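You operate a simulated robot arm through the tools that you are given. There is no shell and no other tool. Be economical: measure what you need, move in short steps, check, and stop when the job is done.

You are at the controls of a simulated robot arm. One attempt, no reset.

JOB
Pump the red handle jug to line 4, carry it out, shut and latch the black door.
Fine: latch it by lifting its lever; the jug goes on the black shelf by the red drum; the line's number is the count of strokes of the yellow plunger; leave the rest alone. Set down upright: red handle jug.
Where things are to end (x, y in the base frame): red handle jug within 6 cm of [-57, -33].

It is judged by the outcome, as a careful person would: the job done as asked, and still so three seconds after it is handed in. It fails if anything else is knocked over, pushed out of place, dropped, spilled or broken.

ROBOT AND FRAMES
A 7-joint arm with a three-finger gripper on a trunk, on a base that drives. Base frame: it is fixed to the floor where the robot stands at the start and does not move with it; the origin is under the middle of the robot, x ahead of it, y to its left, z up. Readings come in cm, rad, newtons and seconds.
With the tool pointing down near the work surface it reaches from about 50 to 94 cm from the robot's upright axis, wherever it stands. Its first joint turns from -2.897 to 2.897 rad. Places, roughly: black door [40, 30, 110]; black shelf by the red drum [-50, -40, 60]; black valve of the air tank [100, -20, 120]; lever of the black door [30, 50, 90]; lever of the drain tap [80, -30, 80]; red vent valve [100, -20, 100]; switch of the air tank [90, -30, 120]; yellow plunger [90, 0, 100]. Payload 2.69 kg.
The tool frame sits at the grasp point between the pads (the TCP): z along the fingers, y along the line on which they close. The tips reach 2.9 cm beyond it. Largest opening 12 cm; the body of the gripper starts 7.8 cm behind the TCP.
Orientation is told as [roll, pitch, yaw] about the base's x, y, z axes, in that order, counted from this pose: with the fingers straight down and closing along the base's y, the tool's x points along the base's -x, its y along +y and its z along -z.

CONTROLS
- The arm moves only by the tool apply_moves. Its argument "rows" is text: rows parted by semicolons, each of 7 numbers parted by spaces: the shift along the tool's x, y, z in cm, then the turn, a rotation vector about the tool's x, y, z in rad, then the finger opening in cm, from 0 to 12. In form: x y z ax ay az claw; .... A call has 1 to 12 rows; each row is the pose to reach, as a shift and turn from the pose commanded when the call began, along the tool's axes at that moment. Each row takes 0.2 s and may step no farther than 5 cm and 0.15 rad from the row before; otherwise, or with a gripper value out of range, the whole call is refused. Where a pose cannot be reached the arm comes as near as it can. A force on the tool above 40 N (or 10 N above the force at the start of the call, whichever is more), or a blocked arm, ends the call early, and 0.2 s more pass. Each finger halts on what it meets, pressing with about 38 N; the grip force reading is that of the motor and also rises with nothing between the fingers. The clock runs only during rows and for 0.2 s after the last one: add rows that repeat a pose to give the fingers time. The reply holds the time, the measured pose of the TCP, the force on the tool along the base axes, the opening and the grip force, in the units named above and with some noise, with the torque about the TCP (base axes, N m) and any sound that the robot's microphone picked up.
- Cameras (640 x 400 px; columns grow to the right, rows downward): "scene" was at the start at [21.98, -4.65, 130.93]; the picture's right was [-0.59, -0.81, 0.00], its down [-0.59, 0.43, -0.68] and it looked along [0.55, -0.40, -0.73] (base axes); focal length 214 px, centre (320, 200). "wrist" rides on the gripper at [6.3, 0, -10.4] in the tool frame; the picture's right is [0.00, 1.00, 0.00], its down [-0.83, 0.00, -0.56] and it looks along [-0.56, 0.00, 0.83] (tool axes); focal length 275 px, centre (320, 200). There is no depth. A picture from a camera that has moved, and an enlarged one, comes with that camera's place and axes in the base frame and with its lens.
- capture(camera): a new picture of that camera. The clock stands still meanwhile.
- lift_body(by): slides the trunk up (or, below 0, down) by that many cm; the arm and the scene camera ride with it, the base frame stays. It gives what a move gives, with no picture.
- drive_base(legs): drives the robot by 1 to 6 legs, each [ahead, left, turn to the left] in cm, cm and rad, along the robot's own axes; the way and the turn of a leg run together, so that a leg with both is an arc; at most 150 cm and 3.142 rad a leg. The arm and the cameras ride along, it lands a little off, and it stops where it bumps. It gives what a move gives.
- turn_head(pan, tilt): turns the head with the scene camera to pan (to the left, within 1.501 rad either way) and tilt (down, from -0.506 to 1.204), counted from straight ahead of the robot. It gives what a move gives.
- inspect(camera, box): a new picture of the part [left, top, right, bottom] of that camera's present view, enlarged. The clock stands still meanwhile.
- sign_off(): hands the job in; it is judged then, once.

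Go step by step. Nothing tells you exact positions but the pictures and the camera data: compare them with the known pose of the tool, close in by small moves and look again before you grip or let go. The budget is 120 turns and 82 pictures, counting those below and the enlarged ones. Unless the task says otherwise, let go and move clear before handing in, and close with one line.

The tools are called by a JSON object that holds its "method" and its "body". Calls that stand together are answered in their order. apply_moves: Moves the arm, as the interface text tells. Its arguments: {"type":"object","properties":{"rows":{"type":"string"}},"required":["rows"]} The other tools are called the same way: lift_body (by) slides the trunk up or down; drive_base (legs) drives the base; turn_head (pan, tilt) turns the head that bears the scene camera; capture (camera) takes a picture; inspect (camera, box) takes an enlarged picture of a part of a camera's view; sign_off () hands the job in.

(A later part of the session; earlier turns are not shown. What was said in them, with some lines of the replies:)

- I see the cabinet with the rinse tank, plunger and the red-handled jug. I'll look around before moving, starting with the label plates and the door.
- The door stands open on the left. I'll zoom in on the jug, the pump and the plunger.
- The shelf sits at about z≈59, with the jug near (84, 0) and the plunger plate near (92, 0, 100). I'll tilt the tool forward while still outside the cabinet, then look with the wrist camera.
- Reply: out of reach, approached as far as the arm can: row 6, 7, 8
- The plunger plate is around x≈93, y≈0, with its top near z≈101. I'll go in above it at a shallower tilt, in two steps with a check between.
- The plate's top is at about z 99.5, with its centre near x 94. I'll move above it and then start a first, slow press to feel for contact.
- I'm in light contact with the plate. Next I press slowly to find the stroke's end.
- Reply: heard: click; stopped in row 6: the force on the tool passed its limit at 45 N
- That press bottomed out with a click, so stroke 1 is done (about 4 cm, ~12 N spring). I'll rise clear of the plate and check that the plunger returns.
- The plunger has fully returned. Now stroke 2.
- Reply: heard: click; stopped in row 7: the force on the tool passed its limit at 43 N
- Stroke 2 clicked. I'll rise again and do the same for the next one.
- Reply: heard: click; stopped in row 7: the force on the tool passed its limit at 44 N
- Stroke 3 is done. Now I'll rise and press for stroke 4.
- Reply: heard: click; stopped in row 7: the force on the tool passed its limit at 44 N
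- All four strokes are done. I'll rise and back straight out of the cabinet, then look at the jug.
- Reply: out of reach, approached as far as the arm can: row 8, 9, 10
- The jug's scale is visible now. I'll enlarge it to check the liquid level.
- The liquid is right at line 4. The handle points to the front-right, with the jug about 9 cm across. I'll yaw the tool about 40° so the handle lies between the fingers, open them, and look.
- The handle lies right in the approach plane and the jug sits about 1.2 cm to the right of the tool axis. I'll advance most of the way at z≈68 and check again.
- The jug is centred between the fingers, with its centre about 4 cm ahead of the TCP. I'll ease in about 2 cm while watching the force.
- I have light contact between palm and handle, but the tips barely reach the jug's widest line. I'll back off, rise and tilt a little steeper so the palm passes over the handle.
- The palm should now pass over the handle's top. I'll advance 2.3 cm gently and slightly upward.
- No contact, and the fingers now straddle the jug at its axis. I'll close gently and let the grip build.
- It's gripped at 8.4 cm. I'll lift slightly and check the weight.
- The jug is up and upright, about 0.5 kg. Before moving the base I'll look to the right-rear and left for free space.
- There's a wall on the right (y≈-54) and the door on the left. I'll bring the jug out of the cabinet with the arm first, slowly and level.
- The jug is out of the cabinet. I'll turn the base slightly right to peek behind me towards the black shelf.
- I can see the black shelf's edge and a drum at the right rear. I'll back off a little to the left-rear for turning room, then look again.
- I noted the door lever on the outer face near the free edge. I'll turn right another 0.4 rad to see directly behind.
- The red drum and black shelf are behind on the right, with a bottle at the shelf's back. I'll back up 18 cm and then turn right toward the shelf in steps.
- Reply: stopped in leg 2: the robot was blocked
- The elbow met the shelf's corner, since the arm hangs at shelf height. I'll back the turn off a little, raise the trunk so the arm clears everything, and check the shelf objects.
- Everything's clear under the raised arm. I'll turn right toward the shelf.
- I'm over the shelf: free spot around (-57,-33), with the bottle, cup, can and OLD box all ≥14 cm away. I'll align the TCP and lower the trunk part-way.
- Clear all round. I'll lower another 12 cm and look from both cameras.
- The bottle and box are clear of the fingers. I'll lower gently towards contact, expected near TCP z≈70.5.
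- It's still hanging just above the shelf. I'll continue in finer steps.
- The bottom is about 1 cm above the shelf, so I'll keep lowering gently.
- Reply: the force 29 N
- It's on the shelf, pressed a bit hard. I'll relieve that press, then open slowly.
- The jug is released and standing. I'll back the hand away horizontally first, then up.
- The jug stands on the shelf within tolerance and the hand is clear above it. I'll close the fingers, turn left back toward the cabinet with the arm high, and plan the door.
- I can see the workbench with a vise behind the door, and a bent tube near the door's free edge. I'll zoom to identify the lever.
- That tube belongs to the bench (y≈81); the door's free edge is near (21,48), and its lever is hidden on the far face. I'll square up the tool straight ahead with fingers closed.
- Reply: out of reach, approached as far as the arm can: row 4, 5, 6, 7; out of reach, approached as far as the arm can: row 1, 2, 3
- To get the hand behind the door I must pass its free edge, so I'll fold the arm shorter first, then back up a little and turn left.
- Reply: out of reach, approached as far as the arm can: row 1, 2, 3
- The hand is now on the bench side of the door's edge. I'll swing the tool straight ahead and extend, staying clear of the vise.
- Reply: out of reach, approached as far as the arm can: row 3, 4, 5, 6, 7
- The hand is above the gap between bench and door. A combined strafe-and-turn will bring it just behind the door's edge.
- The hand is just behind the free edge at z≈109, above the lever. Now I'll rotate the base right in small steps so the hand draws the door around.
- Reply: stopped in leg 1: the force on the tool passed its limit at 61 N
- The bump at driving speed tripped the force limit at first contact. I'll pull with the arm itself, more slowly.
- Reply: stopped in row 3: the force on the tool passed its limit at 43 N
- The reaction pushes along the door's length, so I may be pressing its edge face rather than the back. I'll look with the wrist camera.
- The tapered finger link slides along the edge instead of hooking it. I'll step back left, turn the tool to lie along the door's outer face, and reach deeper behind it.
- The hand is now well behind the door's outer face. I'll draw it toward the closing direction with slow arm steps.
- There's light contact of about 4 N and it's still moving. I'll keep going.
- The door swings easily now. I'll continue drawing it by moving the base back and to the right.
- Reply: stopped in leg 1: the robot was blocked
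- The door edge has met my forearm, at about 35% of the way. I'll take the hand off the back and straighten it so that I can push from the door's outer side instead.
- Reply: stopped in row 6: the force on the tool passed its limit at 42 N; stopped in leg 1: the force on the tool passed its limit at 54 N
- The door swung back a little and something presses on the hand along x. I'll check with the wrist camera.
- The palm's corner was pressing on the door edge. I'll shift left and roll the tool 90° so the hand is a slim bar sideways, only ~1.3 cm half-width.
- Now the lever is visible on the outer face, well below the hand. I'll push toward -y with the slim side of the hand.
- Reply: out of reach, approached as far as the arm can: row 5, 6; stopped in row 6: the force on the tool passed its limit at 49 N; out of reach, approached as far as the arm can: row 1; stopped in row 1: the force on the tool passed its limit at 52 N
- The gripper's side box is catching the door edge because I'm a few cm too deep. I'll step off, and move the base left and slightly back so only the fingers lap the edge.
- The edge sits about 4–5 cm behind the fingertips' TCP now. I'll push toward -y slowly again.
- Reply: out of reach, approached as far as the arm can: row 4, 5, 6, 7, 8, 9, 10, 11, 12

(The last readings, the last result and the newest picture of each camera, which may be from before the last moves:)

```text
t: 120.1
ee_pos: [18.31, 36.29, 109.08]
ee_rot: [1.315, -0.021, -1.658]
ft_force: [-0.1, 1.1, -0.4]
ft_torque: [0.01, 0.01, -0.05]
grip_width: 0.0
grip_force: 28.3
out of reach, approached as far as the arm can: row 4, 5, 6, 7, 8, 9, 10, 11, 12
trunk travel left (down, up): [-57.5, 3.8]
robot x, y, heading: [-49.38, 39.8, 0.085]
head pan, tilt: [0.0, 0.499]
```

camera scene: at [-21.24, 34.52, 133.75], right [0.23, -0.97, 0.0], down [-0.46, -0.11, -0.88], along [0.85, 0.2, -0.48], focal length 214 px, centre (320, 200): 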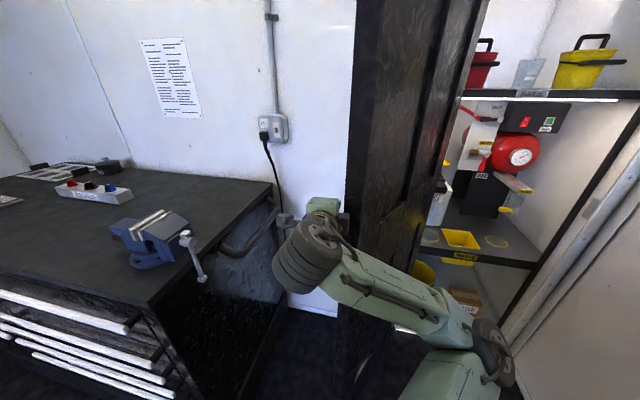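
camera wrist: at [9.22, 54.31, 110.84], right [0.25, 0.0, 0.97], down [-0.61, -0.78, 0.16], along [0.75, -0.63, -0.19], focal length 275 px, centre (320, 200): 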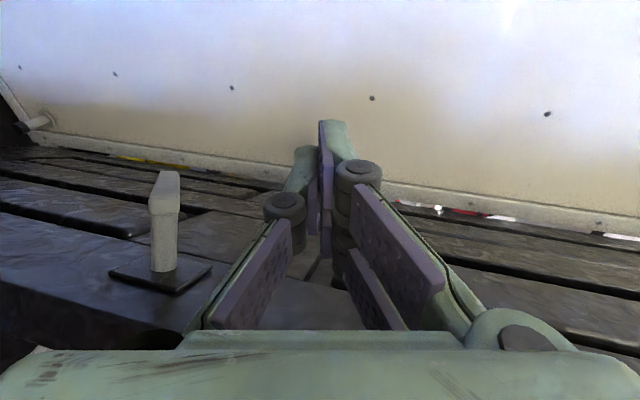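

Moving without resistance, so the door is following. I'll continue with a gentle base rotation plus strafe, then look.

{"method": "drive_base", "body": {"legs": [[0, -5, -0.05]]}}

{"method": "capture", "body": {"camera": "scene"}}

```text
t: 121.1
ee_pos: [18.1, 33.18, 109.27]
ee_rot: [1.323, -0.027, -1.672]
ft_force: [-1.8, 0.8, 1.1]
ft_torque: [-0.05, -0.07, -0.08]
grip_width: 0.0
grip_force: 28.6
trunk travel left (down, up): [-57.5, 3.8]
robot x, y, heading: [-48.85, 37.32, 0.064]
head pan, tilt: [0.0, 0.499]
stopped in leg 1: the force on the tool passed its limit at 58 N (the readings are from after the stop); the commanded pose is now the measured one
```

```text
18 pictures are left
camera scene: at [-24.61, 39.14, 133.72], right [0.07, -1.0, 0.0], down [-0.48, -0.03, -0.88], along [0.88, 0.06, -0.48], focal length 214 px, centre (320, 200)
```

scene: 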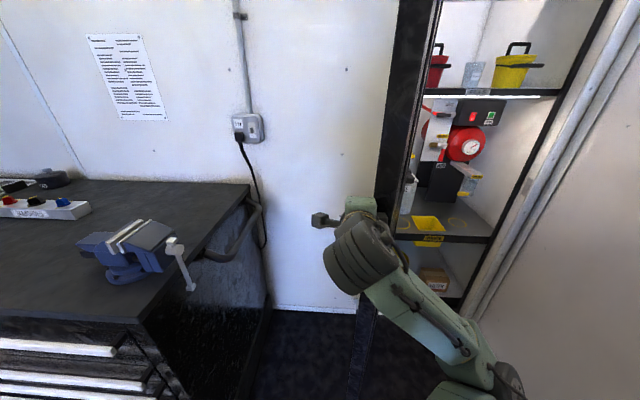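

The door is following (edge near (11,30)). Drive jolts trip the limit, so I'll keep using slow arm pushes.

{"method": "apply_moves", "body": {"rows": "-0.8 0 0 0 0 0 0; -1.6 0 0 0 0 0 0; -2.4 0 0 0 0 0 0; -3.3 0 0 0 0 0 0; -4.2 0 0 0 0 0 0; -5.1 0 0 0 0 0 0; -6 0 0 0 0 0 0; -7 0 0 0 0 0 0; -8 0 0 0 0 0 0; -9 0 0 0 0 0 0; -10 0 0 0 0 0 0; -11 0 0 0 0 0 0"}}

{"method": "apply_moves", "body": {"rows": "-1 0 0 0 0 0 0; -2 0 0 0 0 0 0; -3 0 0 0 0 0 0; -4 0 0 0 0 0 0; -5 0 0 0 0 0 0; -6 0 0 0 0 0 0; -7 0 0 0 0 0 0; -8 0 0 0 0 0 0; -9 0 0 0 0 0 0; -10 0 0 0 0 0 0; -11 0 0 0 0 0 0; -12 0 0 0 0 0 0"}}

{"method": "capture", "body": {"camera": "scene"}}

```text
t: 121.5
ee_pos: [18.04, 32.66, 109.12]
ee_rot: [1.319, -0.032, -1.664]
ft_force: [-11.0, 3.2, -2.5]
ft_torque: [-0.14, -0.86, -0.42]
grip_width: 0.0
grip_force: 28.3
trunk travel left (down, up): [-57.5, 3.8]
robot x, y, heading: [-49.27, 37.4, 0.072]
head pan, tilt: [0.0, 0.499]
stopped in row 2: the force on the tool passed its limit at 43 N (the readings are from after the stop); the commanded pose is now the measured one
```

```text
t: 122.1
ee_pos: [17.63, 31.23, 109.37]
ee_rot: [1.325, -0.033, -1.659]
ft_force: [-15.9, 4.1, -0.3]
ft_torque: [-0.24, -1.0, -0.55]
grip_width: 0.0
grip_force: 28.8
trunk travel left (down, up): [-57.5, 3.8]
robot x, y, heading: [-49.67, 37.55, 0.071]
head pan, tilt: [0.0, 0.499]
stopped in row 2: the force on the tool passed its limit at 45 N (the readings are from after the stop); the commanded pose is now the measured one
```

```text
17 pictures are left
camera scene: at [-24.88, 39.24, 133.77], right [0.07, -1.0, 0.0], down [-0.48, -0.03, -0.88], along [0.88, 0.06, -0.48], focal length 214 px, centre (320, 200)
```

scene: 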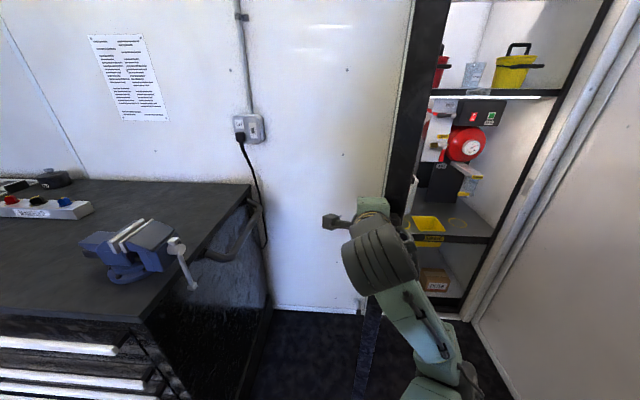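

The edge now jams against the hand's root because it swings toward me. I'll step off and reposition the base around to the left, so that the fingertips push on the outer face instead.

{"method": "apply_moves", "body": {"rows": "1.5 0 0 0 0 0 0; 3 0 0 0 0 0 0; 4 0 0 0 0 0 0"}}

{"method": "drive_base", "body": {"legs": [[4, 24.5, -0.35]]}}

{"method": "capture", "body": {"camera": "wrist"}}

```text
t: 122.9
ee_pos: [18.56, 35.2, 109.43]
ee_rot: [1.318, -0.033, -1.663]
ft_force: [-0.1, -0.6, -0.9]
ft_torque: [-0.02, 0.0, 0.0]
grip_width: 0.0
grip_force: 29.1
out of reach, approached as far as the arm can: row 1, 2, 3
trunk travel left (down, up): [-57.5, 3.8]
robot x, y, heading: [-49.34, 37.52, 0.064]
head pan, tilt: [0.0, 0.499]
```

```text
t: 125.4
ee_pos: [20.1, 35.77, 109.34]
ee_rot: [1.32, -0.032, -2.014]
ft_force: [-0.9, 0.2, 0.0]
ft_torque: [0.03, 0.04, 0.02]
grip_width: 0.01
grip_force: 28.8
trunk travel left (down, up): [-57.5, 3.8]
robot x, y, heading: [-42.94, 60.98, -0.285]
head pan, tilt: [0.0, 0.499]
```

```text
16 pictures are left
camera wrist: at [13.85, 45.84, 111.65], right [0.24, -0.08, 0.97], down [-0.84, -0.52, 0.17], along [0.49, -0.85, -0.19], focal length 275 px, centre (320, 200)
```

wrist: 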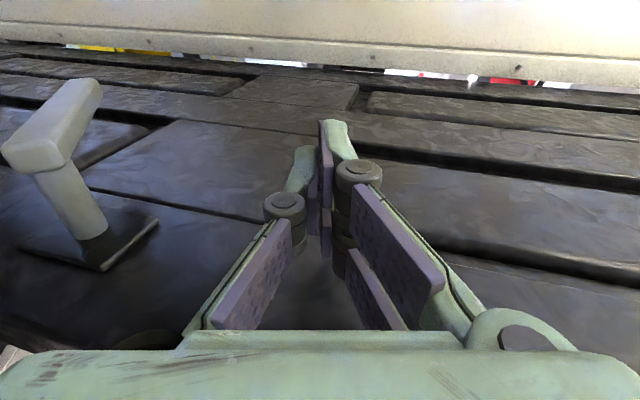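

The fingertips now face the outer face squarely and above the lever. Pushing toward -y in slow steps.

{"method": "apply_moves", "body": {"rows": "-0.9 0.11 0.42 0 0 0 0; -1.8 0.21 0.83 0 0 0 0; -2.7 0.32 1.25 0 0 0 0; -3.6 0.43 1.66 0 0 0 0; -4.5 0.54 2.1 0 0 0 0; -5.4 0.64 2.5 0 0 0 0; -6.3 0.75 2.9 0 0 0 0; -7.2 0.86 3.3 0 0 0 0; -8.1 0.96 3.74 0 0 0 0; -9 1.07 4.16 0 0 0 0; -9.9 1.18 4.6 0 0 0 0; -10.8 1.28 5 0 0 0 0"}}

{"method": "apply_moves", "body": {"rows": "-0.9 0.11 0.42 0 0 0 0; -1.8 0.21 0.83 0 0 0 0; -2.7 0.32 1.25 0 0 0 0; -3.6 0.43 1.66 0 0 0 0; -4.5 0.54 2.1 0 0 0 0; -5.4 0.64 2.5 0 0 0 0; -6.3 0.75 2.9 0 0 0 0; -7.2 0.86 3.3 0 0 0 0; -8.1 0.96 3.74 0 0 0 0; -9 1.07 4.16 0 0 0 0; -9.9 1.18 4.6 0 0 0 0; -10.8 1.28 5 0 0 0 0"}}

```text
t: 126.6
ee_pos: [19.82, 30.92, 109.51]
ee_rot: [1.319, -0.029, -2.013]
ft_force: [-11.6, 3.1, -2.4]
ft_torque: [-0.12, -0.63, -0.22]
grip_width: 0.0
grip_force: 28.7
trunk travel left (down, up): [-57.5, 3.8]
robot x, y, heading: [-42.63, 61.75, -0.28]
head pan, tilt: [0.0, 0.499]
stopped in row 6: the force on the tool passed its limit at 46 N (the readings are from after the stop); the commanded pose is now the measured one
```

```text
t: 127.0
ee_pos: [19.59, 30.15, 109.47]
ee_rot: [1.318, -0.028, -2.016]
ft_force: [-12.5, 4.0, -3.3]
ft_torque: [-0.13, -0.75, -0.25]
grip_width: 0.0
grip_force: 28.4
trunk travel left (down, up): [-57.5, 3.8]
robot x, y, heading: [-42.59, 61.28, -0.283]
head pan, tilt: [0.0, 0.499]
stopped in row 1: the force on the tool passed its limit at 47 N (the readings are from after the stop); the commanded pose is now the measured one
```

The door edge keeps catching the gripper's side box. I'll go about 9 cm deeper so the whole hand lies against the face, past the edge, and then push.

{"method": "apply_moves", "body": {"rows": "2 0 0 0 0 0 0; 4 0 0 0 0 0 0; 6 0.4 1.6 0 0 0 0; 7 1 4 0 0 0 0; 8 1.5 6 0 0 0 0; 9 2 8 0 0 0 0; 9.4 2.3 9 0 0 0 0"}}

{"method": "apply_moves", "body": {"rows": "-0.9 0.11 0.42 0 0 0 0; -1.8 0.21 0.83 0 0 0 0; -2.7 0.32 1.25 0 0 0 0; -3.6 0.43 1.66 0 0 0 0; -4.5 0.54 2.1 0 0 0 0; -5.4 0.64 2.5 0 0 0 0; -6.3 0.75 2.9 0 0 0 0; -7.2 0.86 3.3 0 0 0 0; -8.1 0.96 3.74 0 0 0 0; -9 1.07 4.16 0 0 0 0; -9.9 1.18 4.6 0 0 0 0; -10.8 1.28 5 0 0 0 0"}}

{"method": "apply_moves", "body": {"rows": "-0.9 0.11 0.42 0 0 0 0; -1.8 0.21 0.83 0 0 0 0; -2.7 0.32 1.25 0 0 0 0; -3.6 0.43 1.66 0 0 0 0; -4.5 0.54 2.1 0 0 0 0; -5.4 0.64 2.5 0 0 0 0; -6.3 0.75 2.9 0 0 0 0; -7.2 0.86 3.3 0 0 0 0; -8.1 0.96 3.74 0 0 0 0; -9 1.07 4.16 0 0 0 0; -9.9 1.18 4.6 0 0 0 0; -10.8 1.28 5 0 0 0 0"}}

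{"method": "capture", "body": {"camera": "scene"}}

```text
t: 127.7
ee_pos: [20.93, 33.85, 109.57]
ee_rot: [1.321, -0.028, -2.016]
ft_force: [-13.8, 6.3, -0.2]
ft_torque: [-0.32, -0.51, -0.56]
grip_width: 0.0
grip_force: 27.7
trunk travel left (down, up): [-57.5, 3.8]
robot x, y, heading: [-42.84, 61.21, -0.283]
head pan, tilt: [0.0, 0.499]
stopped in row 3: the force on the tool passed its limit at 57 N (the readings are from after the stop); the commanded pose is now the measured one
```

```text
t: 128.1
ee_pos: [20.7, 33.16, 109.6]
ee_rot: [1.322, -0.025, -2.018]
ft_force: [-15.2, 4.8, -1.1]
ft_torque: [-0.2, -0.59, -0.33]
grip_width: 0.0
grip_force: 28.7
trunk travel left (down, up): [-57.5, 3.8]
robot x, y, heading: [-43.36, 61.41, -0.282]
head pan, tilt: [0.0, 0.499]
stopped in row 1: the force on the tool passed its limit at 48 N (the readings are from after the stop); the commanded pose is now the measured one
```

```text
t: 128.4
ee_pos: [20.61, 32.58, 109.47]
ee_rot: [1.324, -0.025, -2.021]
ft_force: [-12.4, 3.5, -1.3]
ft_torque: [-0.13, -0.62, -0.34]
grip_width: 0.0
grip_force: 29.0
trunk travel left (down, up): [-57.5, 3.8]
robot x, y, heading: [-42.77, 61.3, -0.28]
head pan, tilt: [0.0, 0.499]
stopped in row 1: the force on the tool passed its limit at 46 N (the readings are from after the stop); the commanded pose is now the measured one
```

```text
15 pictures are left
camera scene: at [-19.43, 54.54, 133.75], right [-0.28, -0.96, 0.0], down [-0.46, 0.13, -0.88], along [0.84, -0.24, -0.48], focal length 214 px, centre (320, 200)
```

scene: 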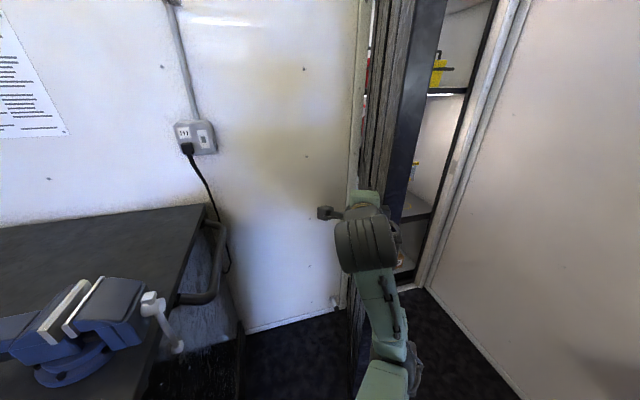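

I'll go well left first, then deeper, so the box passes the edge.

{"method": "apply_moves", "body": {"rows": "2.4 -0.3 -1.1 0 0 0 0; 4.8 -0.6 -2.2 0 0 0 0; 7.2 -0.86 -3.3 0 0 0 0; 8.9 0 0.2 0 0 0 0; 10.7 0.9 3.7 0 0 0 0; 12.4 1.8 7.2 0 0 0 0; 13.3 2.3 9 0 0 0 0; 13.3 2.3 9 0 0 0 0"}}

{"method": "capture", "body": {"camera": "wrist"}}

```text
t: 130.2
ee_pos: [34.98, 40.39, 108.96]
ee_rot: [1.319, -0.028, -2.021]
ft_force: [0.3, -0.9, 0.3]
ft_torque: [-0.03, 0.05, -0.01]
grip_width: 0.0
grip_force: 28.3
out of reach, approached as far as the arm can: row 3
trunk travel left (down, up): [-57.5, 3.8]
robot x, y, heading: [-43.15, 61.26, -0.279]
head pan, tilt: [0.0, 0.499]
```

```text
14 pictures are left
camera wrist: at [28.71, 50.58, 111.24], right [0.24, -0.08, 0.97], down [-0.84, -0.51, 0.16], along [0.48, -0.86, -0.19], focal length 275 px, centre (320, 200)
```

wrist: 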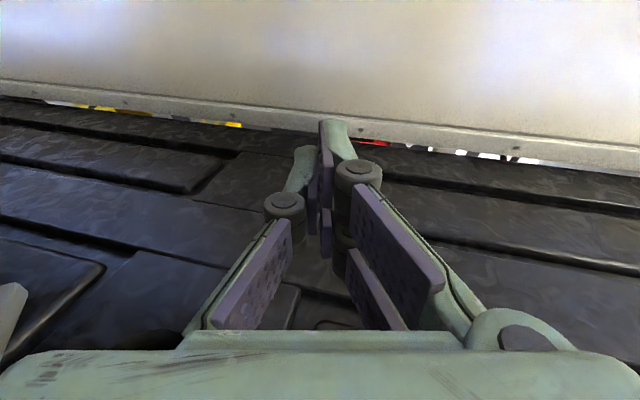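

I'm clear behind the face now. Pushing toward -y.

{"method": "apply_moves", "body": {"rows": "-0.9 0.11 0.42 0 0 0 0; -1.8 0.21 0.83 0 0 0 0; -2.7 0.32 1.25 0 0 0 0; -3.6 0.43 1.66 0 0 0 0; -4.5 0.54 2.1 0 0 0 0; -5.4 0.64 2.5 0 0 0 0; -6.3 0.75 2.9 0 0 0 0; -7.2 0.86 3.3 0 0 0 0; -8.1 0.96 3.74 0 0 0 0; -9 1.07 4.16 0 0 0 0; -9.9 1.18 4.6 0 0 0 0; -10.8 1.28 5 0 0 0 0"}}

{"method": "apply_moves", "body": {"rows": "-0.9 0.11 0.42 0 0 0 0; -1.8 0.21 0.83 0 0 0 0; -2.7 0.32 1.25 0 0 0 0; -3.6 0.43 1.66 0 0 0 0; -4.5 0.54 2.1 0 0 0 0; -5.4 0.64 2.5 0 0 0 0; -6.3 0.75 2.9 0 0 0 0; -7.2 0.86 3.3 0 0 0 0; -8.1 0.96 3.74 0 0 0 0; -9 1.07 4.16 0 0 0 0; -9.9 1.18 4.6 0 0 0 0; -10.8 1.28 5 0 0 0 0"}}

{"method": "apply_moves", "body": {"rows": "-0.9 0.11 0.42 0 0 0 0; -1.8 0.21 0.83 0 0 0 0; -2.7 0.32 1.25 0 0 0 0; -3.6 0.43 1.66 0 0 0 0; -4.5 0.54 2.1 0 0 0 0; -5.4 0.64 2.5 0 0 0 0; -6.3 0.75 2.9 0 0 0 0; -7.2 0.86 3.3 0 0 0 0; -8.1 0.96 3.74 0 0 0 0; -9 1.07 4.16 0 0 0 0; -9.9 1.18 4.6 0 0 0 0; -10.8 1.28 5 0 0 0 0"}}

{"method": "capture", "body": {"camera": "scene"}}

```text
t: 132.8
ee_pos: [34.83, 28.66, 109.26]
ee_rot: [1.32, -0.026, -2.02]
ft_force: [0.0, 0.3, -0.5]
ft_torque: [-0.03, 0.0, -0.01]
grip_width: 0.01
grip_force: 28.4
trunk travel left (down, up): [-57.5, 3.8]
robot x, y, heading: [-42.83, 61.31, -0.284]
head pan, tilt: [0.0, 0.499]
```

```text
t: 135.4
ee_pos: [34.75, 16.42, 109.43]
ee_rot: [1.319, -0.024, -2.02]
ft_force: [0.0, -0.6, 0.3]
ft_torque: [0.02, -0.02, 0.02]
grip_width: 0.03
grip_force: 28.1
trunk travel left (down, up): [-57.5, 3.8]
robot x, y, heading: [-43.1, 61.19, -0.28]
head pan, tilt: [0.0, 0.499]
```

```text
t: 138.0
ee_pos: [34.64, 4.51, 109.96]
ee_rot: [1.319, -0.027, -2.024]
ft_force: [0.5, -0.2, -0.2]
ft_torque: [-0.01, 0.01, -0.01]
grip_width: 0.0
grip_force: 29.1
trunk travel left (down, up): [-57.5, 3.8]
robot x, y, heading: [-42.79, 61.51, -0.285]
head pan, tilt: [0.0, 0.499]
```

```text
13 pictures are left
camera scene: at [-19.3, 54.47, 133.71], right [-0.28, -0.96, 0.0], down [-0.46, 0.13, -0.88], along [0.84, -0.24, -0.48], focal length 214 px, centre (320, 200)
```

scene: 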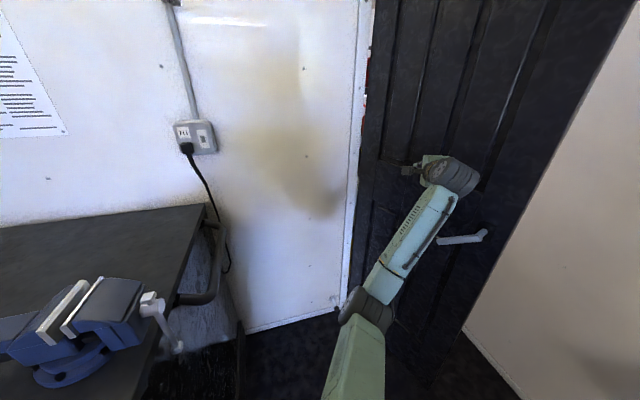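

The door swung past the halfway mark and its outer face with the lever is visible now. I'll retract, unroll the tool, and move the base back round to the front.

{"method": "apply_moves", "body": {"rows": "2 -0.3 -1.2 0 0 -0.14 0; 4 -0.6 -2.5 0 0 -0.28 0; 6 -1 -4 0 0 -0.42 0; 8 -1.4 -5.5 0 0 -0.56 0; 10 -1.8 -7 0 0 -0.7 0; 12 -2.2 -8.6 0 0 -0.84 0; 14 -2.6 -10.3 0 0 -0.98 0; 16 -3 -12 0 0 -1.12 0; 18 -3.5 -13.8 0 0 -1.26 0; 19.9 -4 -15.7 0 0 -1.4 0; 19.9 -4 -15.7 0 0 -1.54 0; 19.9 -4 -15.7 0 0 -1.57 0"}}

{"method": "drive_base", "body": {"legs": [[0, -30, 0]]}}

{"method": "capture", "body": {"camera": "scene"}}

```text
t: 140.6
ee_pos: [28.81, 29.66, 109.28]
ee_rot: [-0.106, -1.317, -0.348]
ft_force: [-0.9, 0.2, 0.4]
ft_torque: [0.0, 0.01, 0.02]
grip_width: 0.0
grip_force: 28.2
trunk travel left (down, up): [-57.5, 3.8]
robot x, y, heading: [-43.2, 61.4, -0.283]
head pan, tilt: [0.0, 0.499]
```

```text
t: 143.5
ee_pos: [20.47, 0.96, 109.38]
ee_rot: [-0.099, -1.316, -0.358]
ft_force: [0.0, -0.3, 0.5]
ft_torque: [0.01, -0.02, -0.02]
grip_width: 0.0
grip_force: 28.1
trunk travel left (down, up): [-57.5, 3.8]
robot x, y, heading: [-51.26, 32.76, -0.275]
head pan, tilt: [0.0, 0.499]
```

```text
12 pictures are left
camera scene: at [-27.6, 25.86, 133.71], right [-0.28, -0.96, 0.0], down [-0.46, 0.13, -0.88], along [0.84, -0.24, -0.48], focal length 214 px, centre (320, 200)
```

scene: 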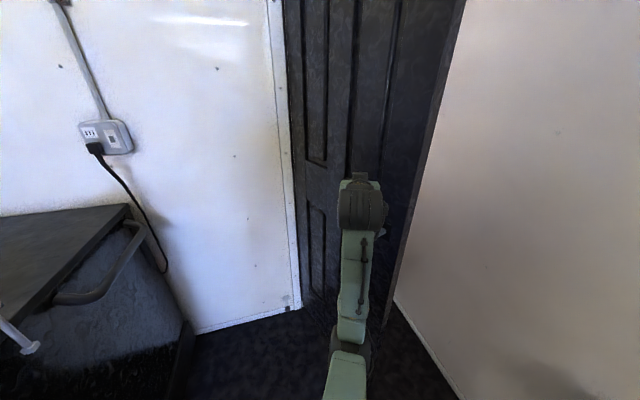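

The door is at roughly 206°; going forward will push its outer face closed. I'll drive forward toward it.

{"method": "drive_base", "body": {"legs": [[13, 0, 0]]}}

{"method": "drive_base", "body": {"legs": [[12, 0, 0]]}}

{"method": "drive_base", "body": {"legs": [[12, 0, 0]]}}

{"method": "capture", "body": {"camera": "scene"}}

```text
t: 144.8
ee_pos: [32.88, -2.63, 109.26]
ee_rot: [-0.098, -1.318, -0.354]
ft_force: [0.7, -0.1, 0.1]
ft_torque: [-0.04, 0.0, 0.03]
grip_width: 0.0
grip_force: 28.5
trunk travel left (down, up): [-57.5, 3.8]
robot x, y, heading: [-38.88, 29.03, -0.279]
head pan, tilt: [0.0, 0.499]
```

```text
t: 145.8
ee_pos: [38.24, -4.3, 109.4]
ee_rot: [-0.091, -1.319, -0.363]
ft_force: [-0.6, -0.6, 0.0]
ft_torque: [0.03, -0.03, 0.02]
grip_width: 0.01
grip_force: 28.5
trunk travel left (down, up): [-57.5, 3.8]
robot x, y, heading: [-32.79, 27.22, -0.282]
head pan, tilt: [0.0, 0.499]
stopped in leg 1: the force on the tool passed its limit at 72 N (the readings are from after the stop); the commanded pose is now the measured one
```

```text
t: 146.9
ee_pos: [45.11, -6.33, 109.51]
ee_rot: [-0.086, -1.317, -0.373]
ft_force: [-0.2, -0.5, -0.2]
ft_torque: [0.01, 0.03, 0.0]
grip_width: 0.03
grip_force: 28.4
trunk travel left (down, up): [-57.5, 3.8]
robot x, y, heading: [-25.54, 25.38, -0.278]
head pan, tilt: [0.0, 0.499]
stopped in leg 1: the force on the tool passed its limit at 162 N (the readings are from after the stop); the commanded pose is now the measured one
```

```text
11 pictures are left
camera scene: at [-2.15, 18.42, 133.72], right [-0.28, -0.96, 0.0], down [-0.46, 0.13, -0.88], along [0.84, -0.25, -0.48], focal length 214 px, centre (320, 200)
```

scene: 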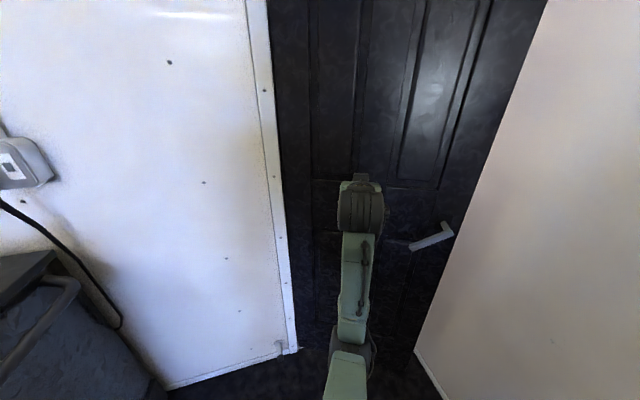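

Base pushes hit too hard, so I'll continue with the arm at slow speed.

{"method": "apply_moves", "body": {"rows": "-0.3 0 1.2 0 0 0 0; -0.6 0 2.4 0 0 0 0; -0.9 0 3.6 0 0 0 0; -1.2 0 4.8 0 0 0 0; -1.5 0 6 0 0 0 0; -1.8 0 7.2 0 0 0 0; -2.1 0 8.4 0 0 0 0; -2.4 0 9.6 0 0 0 0; -2.7 0 10.8 0 0 0 0; -3 0 12 0 0 0 0; -3.3 0 13.2 0 0 0 0; -3.6 0 14.4 0 0 0 0"}}

{"method": "drive_base", "body": {"legs": [[3, 0, 0], [3, 0, 0], [3, 0, 0], [3, 0, 0]]}}

```text
t: 149.5
ee_pos: [58.44, -13.16, 109.17]
ee_rot: [-0.088, -1.316, -0.372]
ft_force: [0.5, 0.0, -0.2]
ft_torque: [0.0, -0.01, 0.0]
grip_width: 0.01
grip_force: 28.6
trunk travel left (down, up): [-57.5, 3.8]
robot x, y, heading: [-25.87, 25.16, -0.286]
head pan, tilt: [0.0, 0.499]
```

```text
t: 150.4
ee_pos: [59.94, -13.56, 109.31]
ee_rot: [-0.084, -1.316, -0.376]
ft_force: [0.8, -0.3, 0.4]
ft_torque: [0.0, 0.04, 0.01]
grip_width: 0.01
grip_force: 28.5
trunk travel left (down, up): [-57.5, 3.8]
robot x, y, heading: [-23.86, 24.68, -0.284]
head pan, tilt: [0.0, 0.499]
stopped in leg 1: the force on the tool passed its limit at 57 N (the readings are from after the stop); the commanded pose is now the measured one
```

Almost there. I'll pull the arm back, bring the base forward by the same amount, then push slowly again.

{"method": "apply_moves", "body": {"rows": "1 0 -4 0 0 0 0; 2 0 -8 0 0 0 0; 3 0 -12 0 0 0 0; 4 0 -16 0 0 0 0; 4 0 -16 0 0 0 0"}}

{"method": "drive_base", "body": {"legs": [[13, 0, 0]]}}

{"method": "capture", "body": {"camera": "scene"}}

```text
t: 151.6
ee_pos: [45.07, -6.2, 109.36]
ee_rot: [-0.087, -1.317, -0.373]
ft_force: [-0.3, 0.2, 0.1]
ft_torque: [-0.01, -0.02, 0.04]
grip_width: 0.02
grip_force: 29.1
trunk travel left (down, up): [-57.5, 3.8]
robot x, y, heading: [-24.06, 25.06, -0.285]
head pan, tilt: [0.0, 0.499]
```

```text
t: 152.9
ee_pos: [57.63, -9.85, 109.41]
ee_rot: [-0.087, -1.316, -0.371]
ft_force: [1.1, -0.1, -1.2]
ft_torque: [0.0, 0.01, -0.04]
grip_width: 0.0
grip_force: 28.7
trunk travel left (down, up): [-57.5, 3.8]
robot x, y, heading: [-11.77, 20.75, -0.281]
head pan, tilt: [0.0, 0.499]
```

```text
10 pictures are left
camera scene: at [12.11, 14.26, 133.69], right [-0.28, -0.96, 0.0], down [-0.46, 0.13, -0.88], along [0.84, -0.25, -0.48], focal length 214 px, centre (320, 200)
```

scene: 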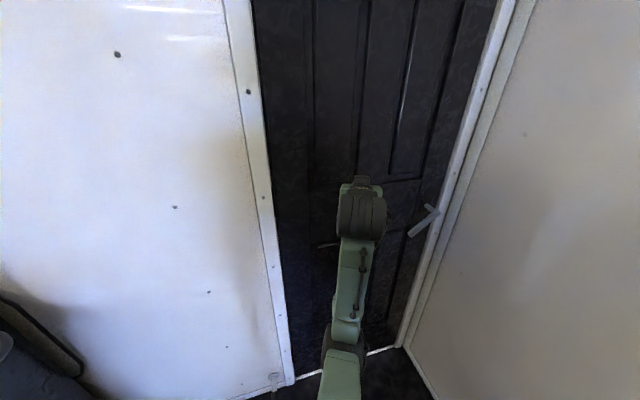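

The door looks nearly closed. I'll press slowly to seat it.

{"method": "apply_moves", "body": {"rows": "-0.3 -1 1.2 0 0 0 0; -0.6 -2 2.4 0 0 0 0; -0.9 -3 3.6 0 0 0 0; -1.2 -4 4.8 0 0 0 0; -1.5 -5 6 0 0 0 0; -1.8 -6 7.2 0 0 0 0; -2.1 -7 8.4 0 0 0 0; -2.4 -8 9.6 0 0 0 0; -2.7 -9 10.8 0 0 0 0; -3 -10 12 0 0 0 0; -3.3 -11 13.2 0 0 0 0; -3.6 -12 14.4 0 0 0 0"}}

{"method": "inspect", "body": {"camera": "scene", "box": [250, 130, 530, 390]}}

```text
t: 154.7
ee_pos: [62.47, -20.83, 109.88]
ee_rot: [-0.086, -1.32, -0.378]
ft_force: [-12.9, 4.5, 1.7]
ft_torque: [-0.09, -0.22, 0.1]
grip_width: 0.0
grip_force: 28.4
trunk travel left (down, up): [-57.5, 3.8]
robot x, y, heading: [-12.02, 21.12, -0.278]
head pan, tilt: [0.0, 0.499]
stopped in row 8: the force on the tool passed its limit at 45 N (the readings are from after the stop); the commanded pose is now the measured one
```

```text
1.54 times, centred on (390, 260) of scene
camera zoom: at [11.88, 14.36, 133.74], right [-0.28, -0.96, 0.0], down [-0.46, 0.13, -0.88], along [0.84, -0.25, -0.48], focal length 330 px, centre (212, 108)
```

zoom: 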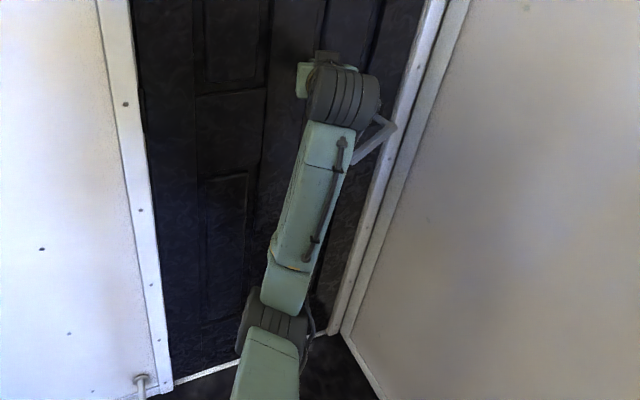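

The door is seated (tip against the face at x≈65). Now I'll retract and move the base to face the lever near the right-hand edge.

{"method": "apply_moves", "body": {"rows": "1 0 -4 0 0 0 0; 2 1 -8 0 0 0 0; 3 2 -12 0 0 0 0; 4.5 3 -17 0 0 0 0; 4.5 3 -17 0 0 0 0"}}

{"method": "drive_base", "body": {"legs": [[9, -14, 0]]}}

{"method": "turn_head", "body": {"pan": -0.35, "tilt": 0.6}}

{"method": "capture", "body": {"camera": "scene"}}

```text
refused: row 4 steps farther than a row can; nothing moved
```

```text
t: 155.4
ee_pos: [62.27, -21.33, 109.65]
ee_rot: [-0.081, -1.319, -0.381]
ft_force: [-4.6, 0.9, 0.8]
ft_torque: [-0.03, -0.12, 0.02]
grip_width: 0.0
grip_force: 28.7
trunk travel left (down, up): [-57.5, 3.8]
robot x, y, heading: [-11.76, 20.59, -0.279]
head pan, tilt: [0.0, 0.499]
stopped in leg 1: the force on the tool passed its limit at 51 N (the readings are from after the stop); the commanded pose is now the measured one
```

```text
t: 156.3
ee_pos: [62.35, -21.37, 109.68]
ee_rot: [-0.082, -1.317, -0.382]
ft_force: [-8.0, 0.6, 1.7]
ft_torque: [-0.02, -0.13, -0.03]
grip_width: 0.0
grip_force: 28.6
trunk travel left (down, up): [-57.5, 3.8]
robot x, y, heading: [-11.79, 21.36, -0.282]
head pan, tilt: [-0.351, 0.6]
```

```text
8 pictures are left
camera scene: at [10.4, 11.18, 132.82], right [-0.59, -0.81, 0.0], down [-0.45, 0.33, -0.83], along [0.67, -0.49, -0.56], focal length 214 px, centre (320, 200)
```

scene: 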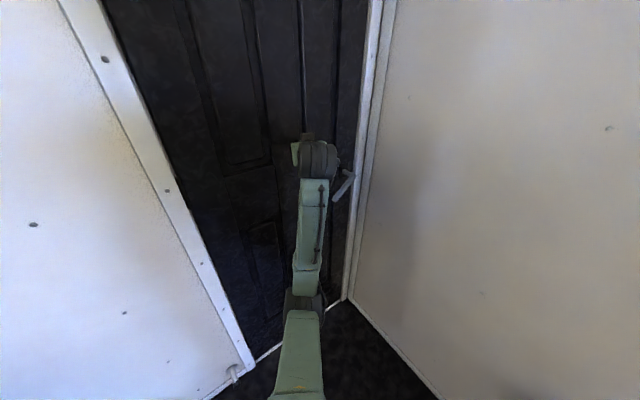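

My retract was refused for too large a step. I'll redo it with shorter steps.

{"method": "apply_moves", "body": {"rows": "1 0 -4 0 0 0 0; 2 1 -8 0 0 0 0; 3 2 -12 0 0 0 0; 4 2.5 -16 0 0 0 0; 4 2.5 -16 0 0 0 0"}}

```text
t: 157.5
ee_pos: [48.76, -11.67, 109.58]
ee_rot: [-0.086, -1.314, -0.377]
ft_force: [-0.1, 0.4, -1.0]
ft_torque: [-0.01, -0.01, 0.02]
grip_width: 0.0
grip_force: 28.3
trunk travel left (down, up): [-57.5, 3.8]
robot x, y, heading: [-11.33, 20.7, -0.281]
head pan, tilt: [-0.351, 0.6]
```

{"method": "drive_base", "body": {"legs": [[10, -9, 0]]}}

{"method": "lift_body", "body": {"by": -22}}

{"method": "capture", "body": {"camera": "wrist"}}

```text
t: 158.8
ee_pos: [55.72, -23.5, 109.76]
ee_rot: [-0.083, -1.314, -0.381]
ft_force: [0.0, -0.7, -0.5]
ft_torque: [0.03, 0.0, 0.0]
grip_width: 0.01
grip_force: 28.1
trunk travel left (down, up): [-57.5, 3.8]
robot x, y, heading: [-4.62, 9.13, -0.281]
head pan, tilt: [-0.351, 0.6]
```

```text
t: 161.2
ee_pos: [55.75, -23.44, 87.84]
ee_rot: [-0.083, -1.315, -0.38]
ft_force: [0.2, 0.0, -0.2]
ft_torque: [0.01, 0.0, 0.0]
grip_width: 0.0
grip_force: 28.4
trunk travel left (down, up): [-35.5, 25.8]
robot x, y, heading: [-4.22, 8.99, -0.281]
head pan, tilt: [-0.351, 0.6]
```

```text
7 pictures are left
camera wrist: at [45.29, -18.28, 84.22], right [0.44, 0.9, -0.03], down [-0.28, 0.17, 0.94], along [0.85, -0.41, 0.33], focal length 275 px, centre (320, 200)
```

wrist: 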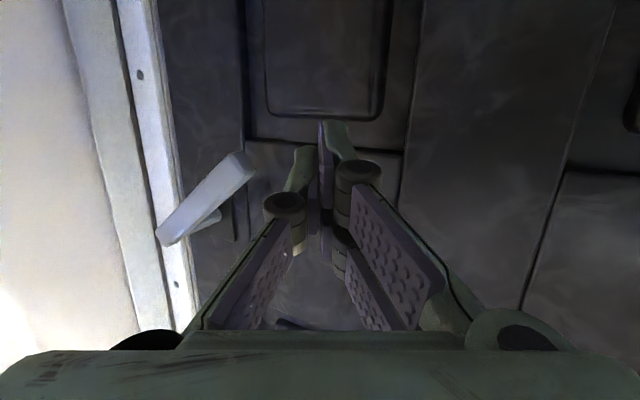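

The lever bar droops from its pivot near (60,-40.5,96) to its free end near (60,-32.5,88). I'll pass the closed fingers beneath the free part.

{"method": "apply_moves", "body": {"rows": "2.5 0 0.6 0 0 0 0; 5 0 1.3 0 0 0 0; 4.7 -3 2.5 0 0 0 0; 4.2 -6 4 0 0 0 0; 3.7 -8.8 5.6 0 0 0 0; 3.2 -8.8 7.4 0 0 0 0; 2.93 -8.8 8.6 0 0 0 0; 2.93 -8.8 8.6 0 0 0 0"}}

{"method": "capture", "body": {"camera": "wrist"}}

```text
t: 163.0
ee_pos: [58.61, -34.8, 82.85]
ee_rot: [-0.084, -1.315, -0.379]
ft_force: [-0.4, -0.7, 0.1]
ft_torque: [-0.03, -0.02, 0.01]
grip_width: 0.0
grip_force: 28.6
out of reach, approached as far as the arm can: row 2
trunk travel left (down, up): [-35.5, 25.8]
robot x, y, heading: [-4.72, 9.52, -0.282]
head pan, tilt: [-0.351, 0.6]
```

```text
6 pictures are left
camera wrist: at [48.2, -29.62, 79.36], right [0.44, 0.9, -0.03], down [-0.28, 0.17, 0.94], along [0.85, -0.41, 0.33], focal length 275 px, centre (320, 200)
```

wrist: 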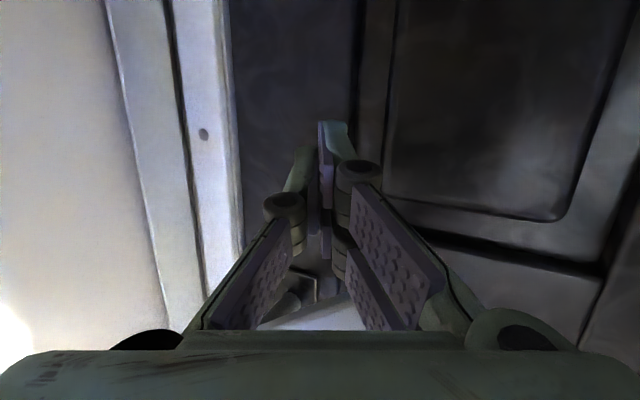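

The lever bar is directly above my fingers. I'll shift slightly toward its free end and lift.

{"method": "apply_moves", "body": {"rows": "0 1.2 0 0 0 0 0; -1 1.2 -0.25 0 0 0 0; -2 1.2 -0.5 0 0 0 0; -3 1.2 -0.8 0 0 0 0; -4 1.2 -1.05 0 0 0 0; -5 1.2 -1.3 0 0 0 0; -6 1.2 -1.57 0 0 0 0; -7 1.2 -1.83 0 0 0 0; -8 1.2 -2.1 0 0 0 0; -9 1.2 -2.35 0 0 0 0; -10 1.2 -2.6 0 0 0 0; -11 1.2 -2.9 0 0 0 0"}}

```text
t: 165.3
ee_pos: [59.18, -33.53, 92.12]
ee_rot: [-0.074, -1.293, -0.387]
ft_force: [-5.3, 2.9, -13.0]
ft_torque: [-0.29, -0.17, 0.09]
grip_width: 0.0
grip_force: 28.7
trunk travel left (down, up): [-35.5, 25.8]
robot x, y, heading: [-4.29, 9.57, -0.284]
head pan, tilt: [-0.351, 0.6]
stopped in row 11: the force on the tool passed its limit at 50 N (the readings are from after the stop); the commanded pose is now the measured one
```

It lifted and then met a firm stop around z≈92. I'll look at the lever.

{"method": "inspect", "body": {"camera": "wrist", "box": [160, 160, 480, 360]}}

```text
2.00 times, centred on (320, 260) of wrist
camera zoom: at [48.69, -28.32, 88.85], right [0.44, 0.9, -0.02], down [-0.27, 0.16, 0.95], along [0.86, -0.41, 0.31], focal length 551 px, centre (320, 80)
```

zoom: 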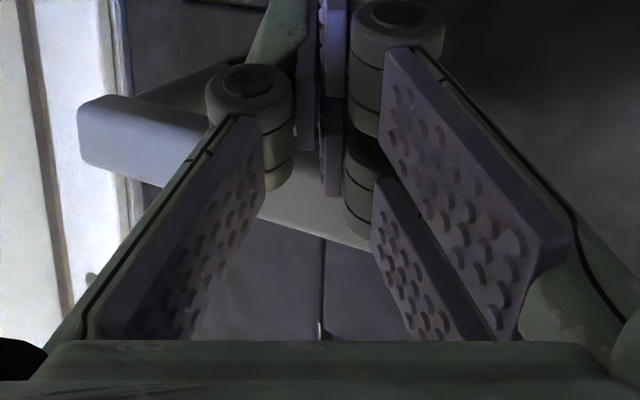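

The lever has rotated from drooping to above horizontal. I'll lower the fingers a few cm and see whether it stays up.

{"method": "apply_moves", "body": {"rows": "1 0 0.25 0 0 0 0; 2 0 0.5 0 0 0 0; 3 0 0.8 0 0 0 0; 4.5 0 1.2 0 0 0 0; 6 0 1.57 0 0 0 0; 6 0 1.57 0 0 0 0"}}

{"method": "capture", "body": {"camera": "wrist"}}

```text
t: 166.8
ee_pos: [59.02, -33.41, 86.13]
ee_rot: [-0.076, -1.299, -0.383]
ft_force: [0.1, 0.1, -1.2]
ft_torque: [-0.01, 0.0, 0.02]
grip_width: 0.0
grip_force: 28.9
trunk travel left (down, up): [-35.5, 25.8]
robot x, y, heading: [-4.73, 9.31, -0.282]
head pan, tilt: [-0.351, 0.6]
```

```text
4 pictures are left
camera wrist: at [48.58, -28.36, 82.82], right [0.44, 0.9, -0.03], down [-0.27, 0.16, 0.95], along [0.86, -0.41, 0.31], focal length 275 px, centre (320, 200)
```

wrist: 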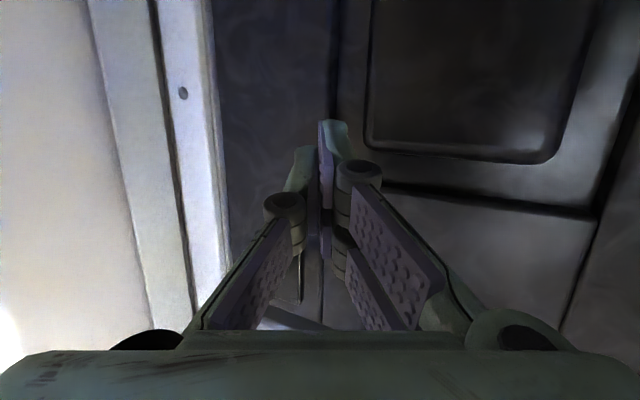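

The lever stays up by itself. I'll make a second, further-out lift to be sure it's at its end stop.

{"method": "apply_moves", "body": {"rows": "0 1.5 0 0 0 0 0; -1 2 -0.25 0 0 0 0; -2 2 -0.5 0 0 0 0; -3 2 -0.8 0 0 0 0; -4 2 -1.05 0 0 0 0; -5 2 -1.3 0 0 0 0; -6 2 -1.57 0 0 0 0; -7 2 -1.83 0 0 0 0; -8 2 -2.1 0 0 0 0; -9 2 -2.35 0 0 0 0; -10 2 -2.6 0 0 0 0"}}

```text
t: 168.5
ee_pos: [60.08, -31.55, 91.95]
ee_rot: [-0.061, -1.272, -0.4]
ft_force: [-1.3, 0.1, -15.3]
ft_torque: [-0.15, -0.21, 0.12]
grip_width: 0.0
grip_force: 28.7
trunk travel left (down, up): [-35.5, 25.8]
robot x, y, heading: [-4.65, 9.13, -0.287]
head pan, tilt: [-0.351, 0.6]
stopped in row 8: the force on the tool passed its limit at 48 N (the readings are from after the stop); the commanded pose is now the measured one
```

It's at the same height and firm, so the lever is horizontal at its end stop. I'll lower clear, back away, and look.

{"method": "apply_moves", "body": {"rows": "2 0 0.5 0 0 0 0; 4 0 1 0 0 0 0; 6 0 1.6 0 0 0 0; 6.8 0 -1.5 0 0 0 0; 7.8 0 -5.5 0 0 0 0; 8.8 1 -9.5 0 0 0 0; 9.8 3 -13.5 0 0 0 0; 10 4 -14.5 0 0 0 0"}}

{"method": "capture", "body": {"camera": "wrist"}}

```text
t: 170.3
ee_pos: [48.68, -23.89, 89.49]
ee_rot: [-0.065, -1.28, -0.395]
ft_force: [1.2, 0.0, 0.1]
ft_torque: [-0.02, -0.01, 0.02]
grip_width: 0.0
grip_force: 28.6
out of reach, approached as far as the arm can: row 7, 8
trunk travel left (down, up): [-35.5, 25.8]
robot x, y, heading: [-4.69, 9.03, -0.281]
head pan, tilt: [-0.351, 0.6]
```

```text
3 pictures are left
camera wrist: at [38.11, -18.75, 86.35], right [0.44, 0.9, -0.02], down [-0.25, 0.15, 0.96], along [0.86, -0.42, 0.29], focal length 275 px, centre (320, 200)
```

wrist: 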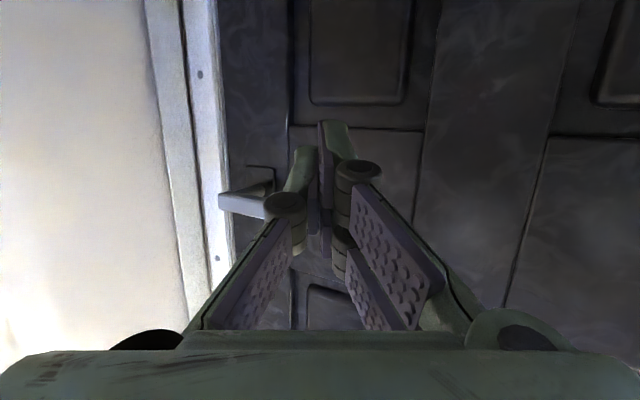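

The lever is horizontal and holding. One last check of the door's fit with the scene camera.

{"method": "turn_head", "body": {"pan": -0.2, "tilt": 0.3}}

{"method": "capture", "body": {"camera": "scene"}}

```text
t: 171.1
ee_pos: [48.6, -23.85, 89.54]
ee_rot: [-0.064, -1.28, -0.394]
ft_force: [-0.2, -0.5, -0.8]
ft_torque: [0.01, -0.02, 0.02]
grip_width: 0.0
grip_force: 28.6
trunk travel left (down, up): [-35.5, 25.8]
robot x, y, heading: [-4.05, 9.31, -0.278]
head pan, tilt: [-0.201, 0.3]
```

```text
2 pictures are left
camera scene: at [18.53, 0.56, 113.54], right [-0.47, -0.88, 0.0], down [-0.26, 0.14, -0.96], along [0.84, -0.45, -0.3], focal length 214 px, centre (320, 200)
```

scene: 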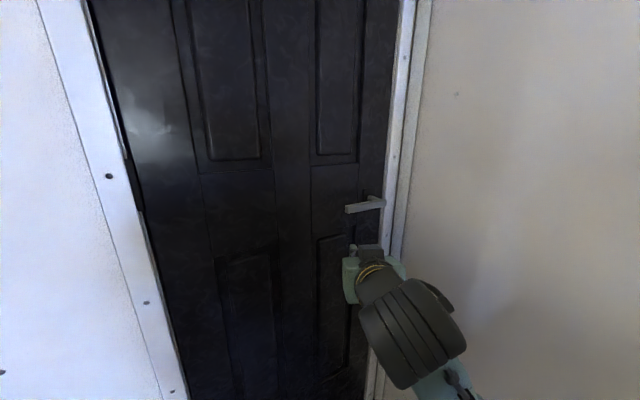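

The door is flush in its frame with the lever lifted to horizontal, the jug stands on the black shelf, and the hand is clear. I'm handing in.

{"method": "sign_off", "body": {}}

```text
The job is handed in.
```

The job is handed in. I pumped the red handle jug with four strokes; I read the level at line 4 after the last one. It stands upright on the black shelf by the red drum, close to [-57, -33]. The black door is shut with its lever lifted to its end stop and holding, though I heard no click and did not pull the door to test the latch. While carrying the jug, the arm bumped the shelf's corner once; I saw nothing disturbed afterwards.
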